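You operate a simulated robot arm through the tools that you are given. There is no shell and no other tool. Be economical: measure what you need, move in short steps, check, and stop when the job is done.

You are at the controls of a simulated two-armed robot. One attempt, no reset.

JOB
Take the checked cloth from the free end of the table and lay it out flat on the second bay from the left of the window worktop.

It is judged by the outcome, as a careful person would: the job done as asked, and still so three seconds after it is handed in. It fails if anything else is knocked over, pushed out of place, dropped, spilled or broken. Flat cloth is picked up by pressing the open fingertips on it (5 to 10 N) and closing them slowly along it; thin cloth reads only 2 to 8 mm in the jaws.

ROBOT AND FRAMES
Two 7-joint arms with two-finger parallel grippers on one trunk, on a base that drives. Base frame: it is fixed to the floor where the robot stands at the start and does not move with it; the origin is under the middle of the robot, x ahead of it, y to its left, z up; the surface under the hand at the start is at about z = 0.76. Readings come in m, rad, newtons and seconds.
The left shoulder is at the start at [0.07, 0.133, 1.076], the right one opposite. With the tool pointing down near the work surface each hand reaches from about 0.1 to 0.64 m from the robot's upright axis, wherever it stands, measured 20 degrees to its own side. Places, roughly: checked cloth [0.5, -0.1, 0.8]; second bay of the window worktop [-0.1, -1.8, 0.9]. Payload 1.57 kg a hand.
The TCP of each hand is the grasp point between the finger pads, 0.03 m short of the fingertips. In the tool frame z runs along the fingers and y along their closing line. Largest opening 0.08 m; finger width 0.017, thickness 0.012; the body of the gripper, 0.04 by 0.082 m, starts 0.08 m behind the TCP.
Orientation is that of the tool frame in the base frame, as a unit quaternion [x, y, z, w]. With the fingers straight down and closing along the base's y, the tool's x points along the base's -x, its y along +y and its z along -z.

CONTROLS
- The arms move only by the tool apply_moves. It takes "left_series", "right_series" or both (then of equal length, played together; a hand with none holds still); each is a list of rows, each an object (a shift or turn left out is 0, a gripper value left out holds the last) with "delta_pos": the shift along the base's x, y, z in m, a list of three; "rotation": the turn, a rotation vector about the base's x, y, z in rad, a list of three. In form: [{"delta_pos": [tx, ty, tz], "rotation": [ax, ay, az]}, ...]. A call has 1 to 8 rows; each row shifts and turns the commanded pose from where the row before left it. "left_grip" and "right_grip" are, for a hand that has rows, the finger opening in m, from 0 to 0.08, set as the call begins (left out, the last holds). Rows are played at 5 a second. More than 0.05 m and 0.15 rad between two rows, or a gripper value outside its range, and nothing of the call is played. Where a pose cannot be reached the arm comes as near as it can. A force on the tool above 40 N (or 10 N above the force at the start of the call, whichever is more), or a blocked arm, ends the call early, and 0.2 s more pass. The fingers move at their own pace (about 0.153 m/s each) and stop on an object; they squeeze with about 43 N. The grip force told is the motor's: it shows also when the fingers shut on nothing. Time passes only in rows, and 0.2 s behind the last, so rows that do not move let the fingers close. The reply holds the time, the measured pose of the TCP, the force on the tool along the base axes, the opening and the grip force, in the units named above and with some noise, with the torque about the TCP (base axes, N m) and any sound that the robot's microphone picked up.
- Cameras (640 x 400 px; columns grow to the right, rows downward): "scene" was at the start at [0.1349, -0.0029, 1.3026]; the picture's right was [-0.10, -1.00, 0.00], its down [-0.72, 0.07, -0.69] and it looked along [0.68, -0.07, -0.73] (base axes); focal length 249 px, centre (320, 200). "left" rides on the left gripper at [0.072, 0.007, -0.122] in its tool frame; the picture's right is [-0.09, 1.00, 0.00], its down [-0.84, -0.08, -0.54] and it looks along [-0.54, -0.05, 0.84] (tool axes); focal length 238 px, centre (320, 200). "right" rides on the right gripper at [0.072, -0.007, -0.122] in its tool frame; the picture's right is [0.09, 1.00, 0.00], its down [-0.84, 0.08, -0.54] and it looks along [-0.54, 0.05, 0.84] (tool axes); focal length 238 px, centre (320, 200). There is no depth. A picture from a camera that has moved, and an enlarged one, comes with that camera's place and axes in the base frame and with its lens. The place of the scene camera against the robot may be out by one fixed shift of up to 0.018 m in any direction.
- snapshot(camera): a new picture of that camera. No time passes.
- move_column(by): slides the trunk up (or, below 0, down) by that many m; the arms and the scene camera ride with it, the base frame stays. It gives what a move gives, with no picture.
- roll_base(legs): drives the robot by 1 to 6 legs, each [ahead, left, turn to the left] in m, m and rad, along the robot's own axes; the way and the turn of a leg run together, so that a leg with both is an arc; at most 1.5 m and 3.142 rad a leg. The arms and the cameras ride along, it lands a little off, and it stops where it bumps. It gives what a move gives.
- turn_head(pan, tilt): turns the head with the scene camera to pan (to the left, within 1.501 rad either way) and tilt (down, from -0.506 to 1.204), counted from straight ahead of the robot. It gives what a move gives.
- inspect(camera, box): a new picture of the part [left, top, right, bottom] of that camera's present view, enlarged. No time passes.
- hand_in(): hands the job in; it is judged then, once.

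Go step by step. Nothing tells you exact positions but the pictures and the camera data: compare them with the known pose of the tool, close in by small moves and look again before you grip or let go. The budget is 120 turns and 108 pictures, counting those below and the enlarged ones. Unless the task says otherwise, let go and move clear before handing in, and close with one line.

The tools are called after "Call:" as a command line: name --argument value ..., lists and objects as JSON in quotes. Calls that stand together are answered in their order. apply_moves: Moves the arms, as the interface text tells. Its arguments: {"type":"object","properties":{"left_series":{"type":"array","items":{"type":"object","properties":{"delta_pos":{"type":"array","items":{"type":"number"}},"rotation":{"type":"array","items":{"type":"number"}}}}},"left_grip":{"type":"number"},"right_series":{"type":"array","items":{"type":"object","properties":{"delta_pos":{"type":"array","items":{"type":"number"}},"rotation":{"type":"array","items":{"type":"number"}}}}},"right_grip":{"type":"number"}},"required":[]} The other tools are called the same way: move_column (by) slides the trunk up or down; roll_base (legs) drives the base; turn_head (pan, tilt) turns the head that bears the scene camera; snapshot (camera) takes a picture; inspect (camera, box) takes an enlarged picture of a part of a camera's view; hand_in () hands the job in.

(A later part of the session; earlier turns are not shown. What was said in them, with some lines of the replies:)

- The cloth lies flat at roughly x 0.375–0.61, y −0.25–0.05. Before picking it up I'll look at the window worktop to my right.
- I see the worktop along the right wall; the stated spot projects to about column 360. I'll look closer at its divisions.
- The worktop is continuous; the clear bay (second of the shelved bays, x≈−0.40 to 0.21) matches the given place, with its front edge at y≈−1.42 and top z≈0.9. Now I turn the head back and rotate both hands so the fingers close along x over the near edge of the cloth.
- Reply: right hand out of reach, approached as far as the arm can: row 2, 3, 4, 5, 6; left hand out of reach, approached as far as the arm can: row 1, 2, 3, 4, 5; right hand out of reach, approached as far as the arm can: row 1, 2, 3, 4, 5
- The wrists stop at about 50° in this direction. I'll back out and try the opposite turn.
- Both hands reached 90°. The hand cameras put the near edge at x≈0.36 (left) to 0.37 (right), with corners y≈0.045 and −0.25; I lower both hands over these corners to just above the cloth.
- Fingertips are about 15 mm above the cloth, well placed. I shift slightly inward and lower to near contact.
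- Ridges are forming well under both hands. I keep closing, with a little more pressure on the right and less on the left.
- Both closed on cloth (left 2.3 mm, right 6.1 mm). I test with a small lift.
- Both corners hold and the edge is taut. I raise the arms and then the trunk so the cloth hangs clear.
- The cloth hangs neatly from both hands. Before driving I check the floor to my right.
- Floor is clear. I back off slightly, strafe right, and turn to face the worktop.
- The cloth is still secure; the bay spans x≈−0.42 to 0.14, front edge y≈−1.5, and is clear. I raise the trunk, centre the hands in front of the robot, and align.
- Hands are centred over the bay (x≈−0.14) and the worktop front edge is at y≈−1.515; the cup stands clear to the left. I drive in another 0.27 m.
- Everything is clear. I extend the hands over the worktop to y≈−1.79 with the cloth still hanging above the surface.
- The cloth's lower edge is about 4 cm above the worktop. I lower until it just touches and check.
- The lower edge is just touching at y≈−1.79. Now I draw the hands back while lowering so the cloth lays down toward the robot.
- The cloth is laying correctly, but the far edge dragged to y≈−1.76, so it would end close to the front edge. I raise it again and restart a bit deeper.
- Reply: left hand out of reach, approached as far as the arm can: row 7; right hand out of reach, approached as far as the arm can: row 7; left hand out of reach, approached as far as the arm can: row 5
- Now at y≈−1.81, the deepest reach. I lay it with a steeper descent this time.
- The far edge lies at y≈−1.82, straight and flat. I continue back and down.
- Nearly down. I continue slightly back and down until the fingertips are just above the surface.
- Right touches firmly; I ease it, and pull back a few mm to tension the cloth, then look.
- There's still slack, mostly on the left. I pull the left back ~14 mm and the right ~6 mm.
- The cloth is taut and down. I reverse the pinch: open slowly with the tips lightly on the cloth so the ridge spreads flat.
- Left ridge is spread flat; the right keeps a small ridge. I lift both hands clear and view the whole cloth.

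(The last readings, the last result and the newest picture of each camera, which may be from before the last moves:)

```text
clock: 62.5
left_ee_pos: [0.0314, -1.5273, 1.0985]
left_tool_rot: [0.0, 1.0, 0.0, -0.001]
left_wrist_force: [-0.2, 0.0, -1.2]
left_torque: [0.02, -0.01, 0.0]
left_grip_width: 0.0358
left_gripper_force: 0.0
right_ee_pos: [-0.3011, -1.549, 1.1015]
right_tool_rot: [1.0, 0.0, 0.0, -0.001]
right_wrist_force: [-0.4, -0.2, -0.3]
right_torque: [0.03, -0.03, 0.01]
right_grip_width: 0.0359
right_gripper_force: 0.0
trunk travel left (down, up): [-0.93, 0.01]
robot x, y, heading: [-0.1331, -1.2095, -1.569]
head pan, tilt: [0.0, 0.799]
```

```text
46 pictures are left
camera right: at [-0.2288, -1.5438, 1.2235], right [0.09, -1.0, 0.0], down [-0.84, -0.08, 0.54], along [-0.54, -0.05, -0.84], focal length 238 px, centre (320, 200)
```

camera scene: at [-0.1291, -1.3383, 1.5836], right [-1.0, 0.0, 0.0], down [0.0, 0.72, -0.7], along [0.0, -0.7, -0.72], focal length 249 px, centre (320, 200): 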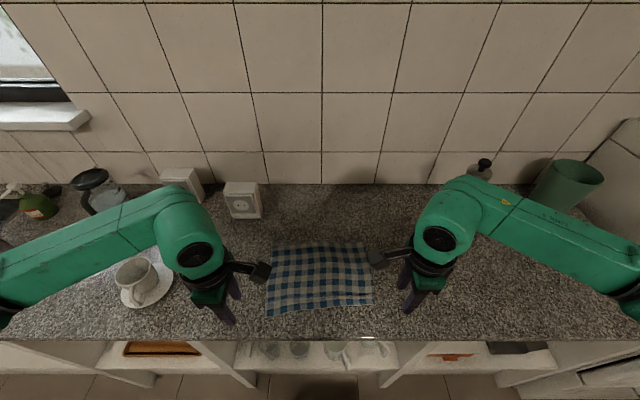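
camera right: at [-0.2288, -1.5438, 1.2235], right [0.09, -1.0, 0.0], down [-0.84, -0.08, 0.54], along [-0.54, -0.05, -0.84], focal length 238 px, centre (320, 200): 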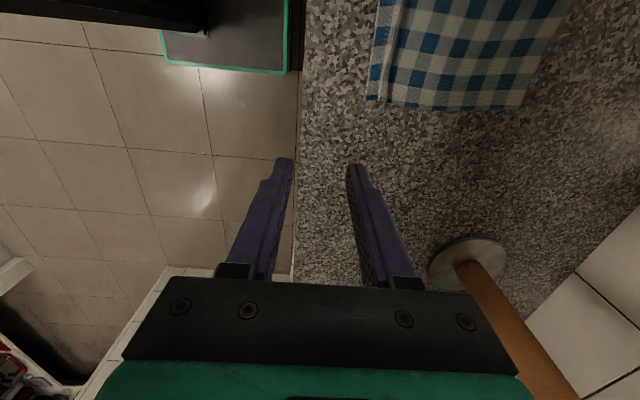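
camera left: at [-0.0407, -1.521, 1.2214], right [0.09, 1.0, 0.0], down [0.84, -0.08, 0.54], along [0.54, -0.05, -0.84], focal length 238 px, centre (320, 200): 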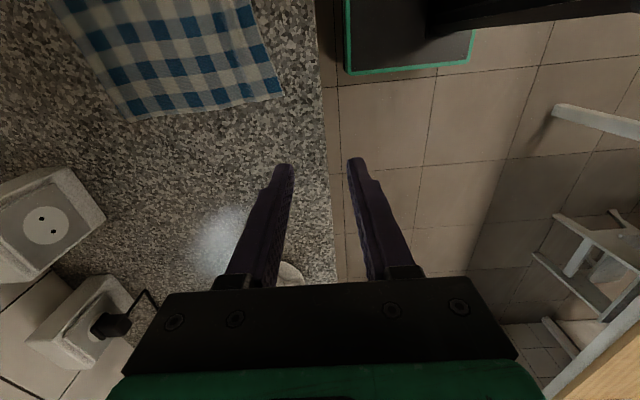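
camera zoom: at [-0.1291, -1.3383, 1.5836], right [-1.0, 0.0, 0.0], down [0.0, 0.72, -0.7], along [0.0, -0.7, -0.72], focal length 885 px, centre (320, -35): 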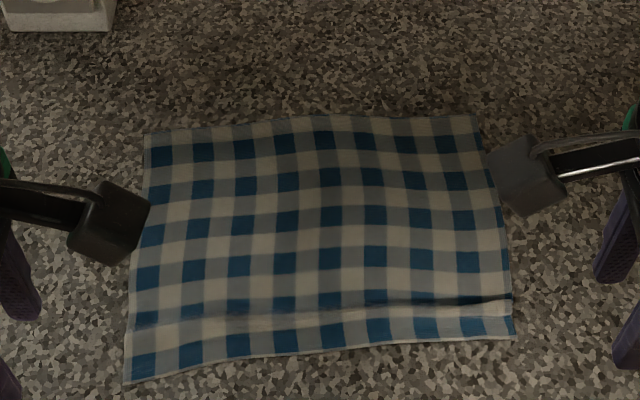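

The cloth lies flat in the middle of the bay, apart from a small ridge along the near edge on the right half. I'll smooth it by straddling the ridge with the right fingers, pressing lightly, and opening.

Call:
apply_moves --right_series '[{"delta_pos": [0.0205, -0.0425, 0]}, {"delta_pos": [0.0205, -0.0425, 0]}, {"delta_pos": [0, 0, -0.05]}, {"delta_pos": [0, 0, -0.05]}, {"delta_pos": [0, 0, -0.045]}, {"delta_pos": [0, 0, -0.012]}, {}]' --right_grip 0.018

Call:
snapshot --camera "right"

```text
clock: 64.1
left_ee_pos: [0.031, -1.5253, 1.1003]
left_tool_rot: [0.002, 1.0, 0.0, -0.001]
left_wrist_force: [-0.1, -0.3, -0.5]
left_torque: [0.0, 0.0, -0.01]
left_grip_width: 0.0361
left_gripper_force: 0.1
right_ee_pos: [-0.262, -1.6343, 0.9461]
right_tool_rot: [1.0, 0.001, 0.001, 0.001]
right_wrist_force: [0.2, -0.5, 0.7]
right_torque: [-0.02, 0.0, 0.02]
right_grip_width: 0.0179
right_gripper_force: 0.0
trunk travel left (down, up): [-0.93, 0.01]
robot x, y, heading: [-0.1304, -1.2101, -1.57]
head pan, tilt: [0.0, 0.799]
```

```text
45 pictures are left
camera right: at [-0.1894, -1.6286, 1.0668], right [0.09, -1.0, 0.0], down [-0.84, -0.08, 0.54], along [-0.54, -0.05, -0.84], focal length 238 px, centre (320, 200)
```

right: 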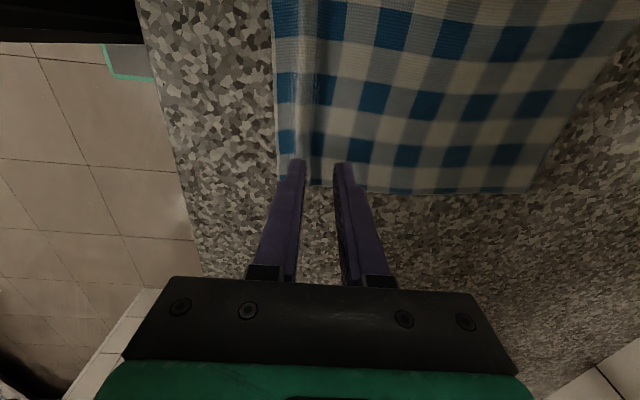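

Call:
apply_moves --right_series '[{"delta_pos": [0.003, 0.002, -0.006]}, {"delta_pos": [0, 0, -0.005]}, {"delta_pos": [0, 0, -0.002]}, {}]'

```text
clock: 65.1
left_ee_pos: [0.0311, -1.5256, 1.1001]
left_tool_rot: [0.001, 1.0, -0.001, 0.0]
left_wrist_force: [-0.1, 0.0, -0.6]
left_torque: [-0.02, -0.01, 0.01]
left_grip_width: 0.036
left_gripper_force: 0.0
right_ee_pos: [-0.2578, -1.6308, 0.9347]
right_tool_rot: [1.0, 0.001, 0.001, 0.0]
right_wrist_force: [0.3, 0.7, 0.1]
right_torque: [0.0, -0.02, 0.03]
right_grip_width: 0.018
right_gripper_force: 0.0
trunk travel left (down, up): [-0.93, 0.01]
robot x, y, heading: [-0.1326, -1.2098, -1.57]
head pan, tilt: [0.0, 0.799]
```

Call:
apply_moves --right_series '[{"delta_pos": [0, 0, -0.0015]}, {"delta_pos": [0, 0, -0.001]}, {}]'

```text
clock: 65.9
left_ee_pos: [0.0316, -1.5246, 1.1005]
left_tool_rot: [0.001, 1.0, -0.001, -0.001]
left_wrist_force: [0.3, -0.6, 0.5]
left_torque: [0.02, -0.04, 0.02]
left_grip_width: 0.0361
left_gripper_force: 0.0
right_ee_pos: [-0.2573, -1.6291, 0.9323]
right_tool_rot: [1.0, 0.0, 0.0, 0.002]
right_wrist_force: [-2.7, -1.5, 13.7]
right_torque: [0.19, 0.11, 0.07]
right_grip_width: 0.0174
right_gripper_force: 0.0
trunk travel left (down, up): [-0.93, 0.01]
robot x, y, heading: [-0.1335, -1.2041, -1.563]
head pan, tilt: [0.0, 0.799]
```

Pressed at about 13 N; now open slowly to spread the ridge, then lift and look.

Call:
apply_moves --right_series '[{}, {}]' --right_grip 0.026

Call:
apply_moves --right_series '[{}, {}]' --right_grip 0.036

Call:
apply_moves --right_series '[{"delta_pos": [0, 0, 0.02]}, {"delta_pos": [0, 0, 0.04]}, {"delta_pos": [0, 0, 0.04]}, {"delta_pos": [-0.01, 0.03, 0.04]}, {"delta_pos": [-0.02, 0.04, 0.01]}, {}]'

Call:
inspect --camera "scene" --box '[230, 210, 410, 322]'

Call:
inspect --camera "right" --box '[320, 0, 640, 200]'

```text
clock: 66.5
left_ee_pos: [0.0317, -1.5247, 1.1008]
left_tool_rot: [0.001, 1.0, -0.001, 0.001]
left_wrist_force: [-0.4, -0.6, -0.7]
left_torque: [0.0, 0.06, 0.0]
left_grip_width: 0.0361
left_gripper_force: 0.1
right_ee_pos: [-0.2579, -1.63, 0.9318]
right_tool_rot: [1.0, 0.001, 0.001, 0.002]
right_wrist_force: [-2.7, -3.0, 18.5]
right_torque: [0.19, 0.12, 0.03]
right_grip_width: 0.0231
right_gripper_force: 0.0
trunk travel left (down, up): [-0.93, 0.01]
robot x, y, heading: [-0.1345, -1.2056, -1.568]
head pan, tilt: [0.0, 0.799]
```

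```text
clock: 67.1
left_ee_pos: [0.0334, -1.5245, 1.1007]
left_tool_rot: [0.0, 1.0, -0.001, 0.0]
left_wrist_force: [0.3, 0.9, -0.1]
left_torque: [-0.03, 0.02, 0.01]
left_grip_width: 0.036
left_gripper_force: 0.0
right_ee_pos: [-0.256, -1.6299, 0.9318]
right_tool_rot: [1.0, 0.0, 0.001, 0.001]
right_wrist_force: [-0.6, -3.8, 22.6]
right_torque: [0.31, 0.11, 0.01]
right_grip_width: 0.0323
right_gripper_force: 0.0
trunk travel left (down, up): [-0.93, 0.01]
robot x, y, heading: [-0.1327, -1.2059, -1.567]
head pan, tilt: [0.0, 0.799]
```

```text
refused: row 4 steps farther than a row can; nothing moved
```

```text
3.56 times, centred on (320, 266) of scene
camera zoom: at [-0.1283, -1.3331, 1.5842], right [-1.0, 0.0, 0.0], down [0.0, 0.72, -0.7], along [0.0, -0.7, -0.72], focal length 885 px, centre (320, -35)
```

zoom: 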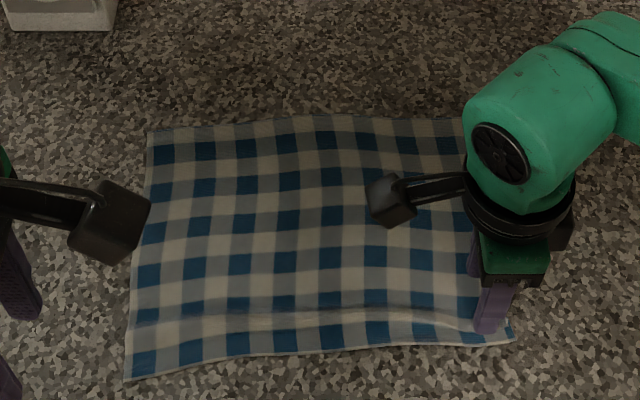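

```text
2.00 times, centred on (480, 100) of right
camera zoom: at [-0.185, -1.6244, 1.0532], right [0.09, -1.0, 0.0], down [-0.84, -0.08, 0.54], along [-0.54, -0.05, -0.84], focal length 477 px, centre (0, 400)
```

zoom: 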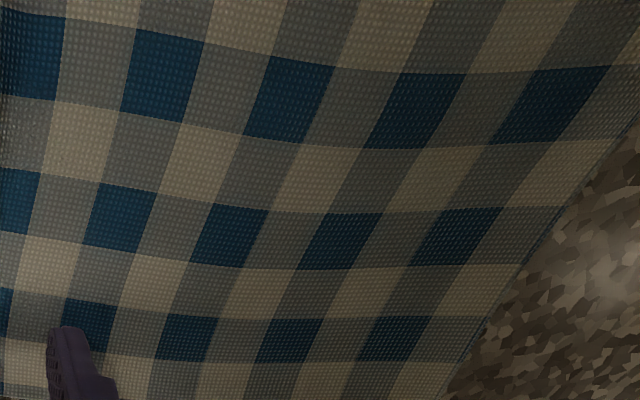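

The right end is flat now. The rest of the ridge in the middle gets the same treatment at x≈−0.19.

Call:
apply_moves --right_series '[{"delta_pos": [0, 0, 0.02]}, {"delta_pos": [0, 0, 0.01]}, {"delta_pos": [0.035, 0.001, 0]}, {"delta_pos": [0.035, 0.001, 0]}, {"delta_pos": [0, 0, 0]}]'

Call:
apply_moves --right_series '[{}, {"delta_pos": [0, 0, -0.014]}, {}]' --right_grip 0.018

Call:
snapshot --camera "right"

Call:
inspect --camera "scene" --box '[230, 210, 410, 322]'

```text
clock: 68.3
left_ee_pos: [0.0309, -1.5263, 1.0999]
left_tool_rot: [0.001, 1.0, 0.0, 0.0]
left_wrist_force: [-0.2, -1.1, -0.1]
left_torque: [-0.01, -0.02, 0.02]
left_grip_width: 0.0363
left_gripper_force: 0.0
right_ee_pos: [-0.1894, -1.6268, 0.9627]
right_tool_rot: [1.0, 0.001, 0.001, 0.0]
right_wrist_force: [0.0, 0.1, 0.0]
right_torque: [0.0, -0.04, 0.0]
right_grip_width: 0.036
right_gripper_force: 0.1
trunk travel left (down, up): [-0.93, 0.01]
robot x, y, heading: [-0.1332, -1.2076, -1.568]
head pan, tilt: [0.0, 0.799]
```

```text
clock: 69.1
left_ee_pos: [0.0316, -1.5254, 1.1009]
left_tool_rot: [0.001, 1.0, 0.001, 0.001]
left_wrist_force: [0.9, 0.1, -0.1]
left_torque: [-0.02, -0.05, 0.01]
left_grip_width: 0.0359
left_gripper_force: 0.1
right_ee_pos: [-0.1878, -1.628, 0.9485]
right_tool_rot: [1.0, 0.001, 0.001, 0.0]
right_wrist_force: [-0.1, 0.1, 0.4]
right_torque: [-0.01, -0.03, 0.01]
right_grip_width: 0.018
right_gripper_force: 0.1
trunk travel left (down, up): [-0.93, 0.01]
robot x, y, heading: [-0.1315, -1.207, -1.567]
head pan, tilt: [0.0, 0.799]
```

```text
42 pictures are left
camera right: at [-0.116, -1.6221, 1.0695], right [0.09, -1.0, 0.0], down [-0.84, -0.08, 0.54], along [-0.54, -0.05, -0.84], focal length 238 px, centre (320, 200)
```

right: 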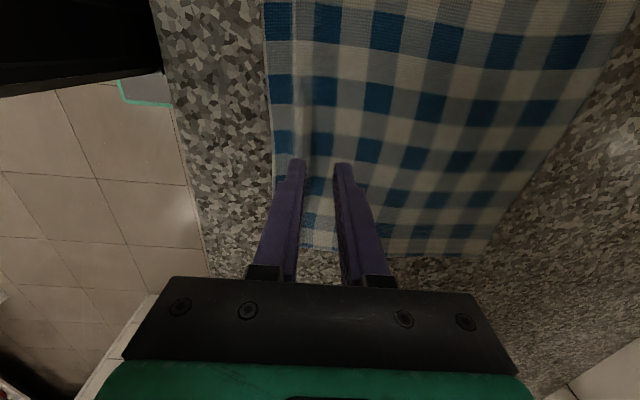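

```text
3.56 times, centred on (320, 266) of scene
camera zoom: at [-0.1295, -1.3352, 1.5839], right [-1.0, 0.0, 0.0], down [0.0, 0.72, -0.7], along [0.0, -0.7, -0.72], focal length 885 px, centre (320, -35)
```

zoom: 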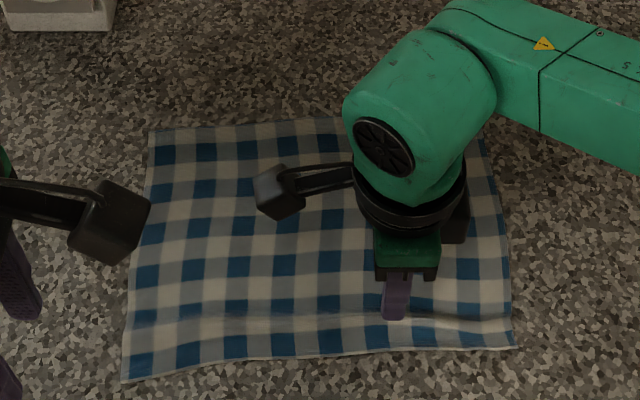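

Call:
apply_moves --right_series '[{"delta_pos": [0, 0.003, -0.008]}, {"delta_pos": [0, 0, -0.006]}, {"delta_pos": [0, 0, -0.0015]}, {}]'

Call:
apply_moves --right_series '[{}, {}]' --right_grip 0.026

Call:
apply_moves --right_series '[{}, {}]' --right_grip 0.036

Call:
apply_moves --right_series '[{"delta_pos": [0, 0, 0.02]}, {"delta_pos": [0, 0, 0.04]}, {"delta_pos": [0, 0, 0.04]}, {"delta_pos": [0, 0, 0.04]}, {"delta_pos": [-0.04, 0.025, 0]}, {"delta_pos": [-0.04, 0.025, 0]}, {"delta_pos": [-0.03, 0.025, 0]}, {}]'

Call:
inspect --camera "scene" --box '[230, 210, 410, 322]'

```text
clock: 70.1
left_ee_pos: [0.0319, -1.5245, 1.1009]
left_tool_rot: [0.001, 1.0, -0.001, 0.0]
left_wrist_force: [0.4, 0.4, -0.6]
left_torque: [0.0, -0.01, 0.01]
left_grip_width: 0.0361
left_gripper_force: 0.1
right_ee_pos: [-0.1881, -1.6234, 0.9302]
right_tool_rot: [1.0, 0.002, 0.001, 0.001]
right_wrist_force: [-1.8, -0.7, 9.4]
right_torque: [-0.01, 0.07, 0.01]
right_grip_width: 0.0179
right_gripper_force: 0.0
trunk travel left (down, up): [-0.93, 0.01]
robot x, y, heading: [-0.1337, -1.2129, -1.569]
head pan, tilt: [0.0, 0.799]
```

```text
clock: 70.7
left_ee_pos: [0.0316, -1.524, 1.101]
left_tool_rot: [0.001, 1.0, -0.001, 0.0]
left_wrist_force: [-0.2, -0.5, -0.6]
left_torque: [0.04, 0.0, -0.03]
left_grip_width: 0.036
left_gripper_force: 0.0
right_ee_pos: [-0.1861, -1.6236, 0.9311]
right_tool_rot: [1.0, 0.002, 0.001, 0.001]
right_wrist_force: [-1.3, -1.8, 12.9]
right_torque: [0.03, 0.0, 0.0]
right_grip_width: 0.0221
right_gripper_force: 0.0
trunk travel left (down, up): [-0.93, 0.01]
robot x, y, heading: [-0.1358, -1.2115, -1.571]
head pan, tilt: [0.0, 0.799]
```

```text
clock: 71.3
left_ee_pos: [0.0316, -1.5235, 1.1006]
left_tool_rot: [0.0, 1.0, -0.001, 0.0]
left_wrist_force: [-0.7, 0.0, -0.7]
left_torque: [-0.02, 0.02, 0.03]
left_grip_width: 0.0359
left_gripper_force: 0.0
right_ee_pos: [-0.186, -1.6238, 0.9306]
right_tool_rot: [1.0, 0.001, 0.001, 0.002]
right_wrist_force: [-1.0, -4.0, 16.9]
right_torque: [0.01, 0.0, -0.02]
right_grip_width: 0.0284
right_gripper_force: 0.0
trunk travel left (down, up): [-0.93, 0.01]
robot x, y, heading: [-0.137, -1.2073, -1.573]
head pan, tilt: [0.0, 0.799]
```

```text
clock: 73.1
left_ee_pos: [0.0327, -1.526, 1.1007]
left_tool_rot: [0.001, 1.0, 0.0, 0.0]
left_wrist_force: [-0.4, -0.6, -0.2]
left_torque: [0.0, 0.0, -0.01]
left_grip_width: 0.036
left_gripper_force: 0.1
right_ee_pos: [-0.298, -1.5508, 1.0733]
right_tool_rot: [1.0, 0.001, 0.0, 0.001]
right_wrist_force: [-0.6, -1.2, 0.2]
right_torque: [-0.02, 0.03, -0.01]
right_grip_width: 0.0359
right_gripper_force: 0.0
trunk travel left (down, up): [-0.93, 0.01]
robot x, y, heading: [-0.1382, -1.2065, -1.566]
head pan, tilt: [0.0, 0.799]
```

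```text
3.56 times, centred on (320, 266) of scene
camera zoom: at [-0.1285, -1.336, 1.5839], right [-1.0, 0.0, 0.0], down [0.0, 0.72, -0.7], along [0.0, -0.7, -0.72], focal length 885 px, centre (320, -35)
```

zoom: 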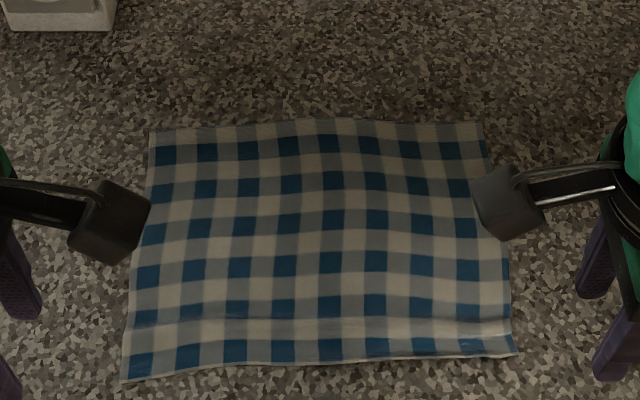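

The cloth is flat now, centred in the bay (x≈−0.28 to 0.02), with nothing else disturbed. I raise the hands, back away, and take a last look.

Call:
apply_moves --left_series '[{"delta_pos": [0, 0, 0.03]}, {"delta_pos": [0, 0, 0.03]}, {}]' --right_series '[{"delta_pos": [0, 0, 0.04]}, {"delta_pos": [0, 0, 0.04]}, {}]'

Call:
roll_base --legs '[[-0.3, 0, 0]]'

Call:
turn_head --pan 0 --tilt 0.65

Call:
snapshot --camera "scene"

Call:
inspect --camera "scene" --box '[200, 190, 440, 340]'

```text
clock: 73.9
left_ee_pos: [0.0346, -1.5285, 1.1573]
left_tool_rot: [0.0, 1.0, -0.001, 0.0]
left_wrist_force: [0.1, -0.4, 0.3]
left_torque: [0.0, 0.01, -0.01]
left_grip_width: 0.036
left_gripper_force: 0.1
right_ee_pos: [-0.2986, -1.5512, 1.1519]
right_tool_rot: [1.0, 0.001, 0.001, 0.0]
right_wrist_force: [0.3, 0.0, 0.8]
right_torque: [-0.01, 0.02, -0.01]
right_grip_width: 0.0357
right_gripper_force: 0.0
trunk travel left (down, up): [-0.93, 0.01]
robot x, y, heading: [-0.136, -1.21, -1.569]
head pan, tilt: [0.0, 0.799]
```

```text
clock: 76.0
left_ee_pos: [0.0345, -1.2219, 1.1573]
left_tool_rot: [-0.001, 1.0, 0.001, 0.0]
left_wrist_force: [-1.1, 0.7, -0.5]
left_torque: [0.03, -0.02, 0.01]
left_grip_width: 0.0358
left_gripper_force: 0.1
right_ee_pos: [-0.2985, -1.2482, 1.1521]
right_tool_rot: [1.0, 0.004, 0.001, -0.001]
right_wrist_force: [0.4, -0.2, 0.0]
right_torque: [-0.01, 0.0, 0.02]
right_grip_width: 0.0358
right_gripper_force: 0.1
trunk travel left (down, up): [-0.93, 0.01]
robot x, y, heading: [-0.1328, -0.9044, -1.568]
head pan, tilt: [0.0, 0.799]
```

```text
clock: 76.7
left_ee_pos: [0.0342, -1.2193, 1.1572]
left_tool_rot: [-0.001, 1.0, 0.0, 0.0]
left_wrist_force: [-1.1, -0.3, 0.0]
left_torque: [-0.04, 0.0, -0.01]
left_grip_width: 0.0361
left_gripper_force: 0.0
right_ee_pos: [-0.2987, -1.2468, 1.152]
right_tool_rot: [1.0, 0.005, 0.001, 0.0]
right_wrist_force: [0.5, -0.4, -0.3]
right_torque: [0.0, -0.01, 0.02]
right_grip_width: 0.0358
right_gripper_force: 0.0
trunk travel left (down, up): [-0.93, 0.01]
robot x, y, heading: [-0.1363, -0.9025, -1.562]
head pan, tilt: [0.0, 0.649]
```

```text
39 pictures are left
camera scene: at [-0.1297, -1.0347, 1.5964], right [-1.0, -0.01, 0.0], down [0.0, 0.61, -0.8], along [0.01, -0.8, -0.61], focal length 249 px, centre (320, 200)
```

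scene: 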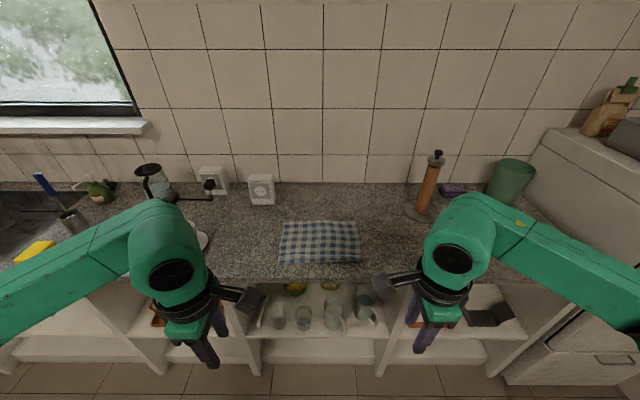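

```text
2.67 times, centred on (320, 265) of scene
camera zoom: at [-0.1297, -1.0347, 1.5964], right [-1.0, -0.01, 0.0], down [0.0, 0.61, -0.8], along [0.01, -0.8, -0.61], focal length 664 px, centre (320, 27)
```

zoom: 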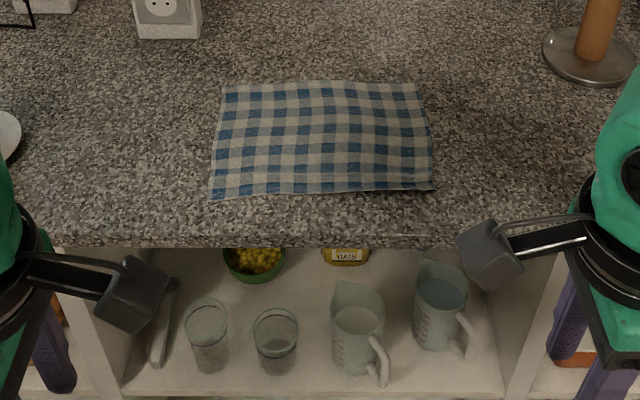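

The cloth lies flat and centred on the bay at the given place. The cup, roll holder and other items stand where they were, and both hands are clear, so I hand in.

Call:
hand_in

```text
The job is handed in.
```

The checked cloth is off the table and laid out flat on the worktop, with only a trace of a crease along its near edge and nothing else disturbed. I took "second bay from the left" to be the middle of the three shelved bays to the right of the sink, because that matches the coordinates given; if the two bays at the sink end also count, it is the fourth from the left.
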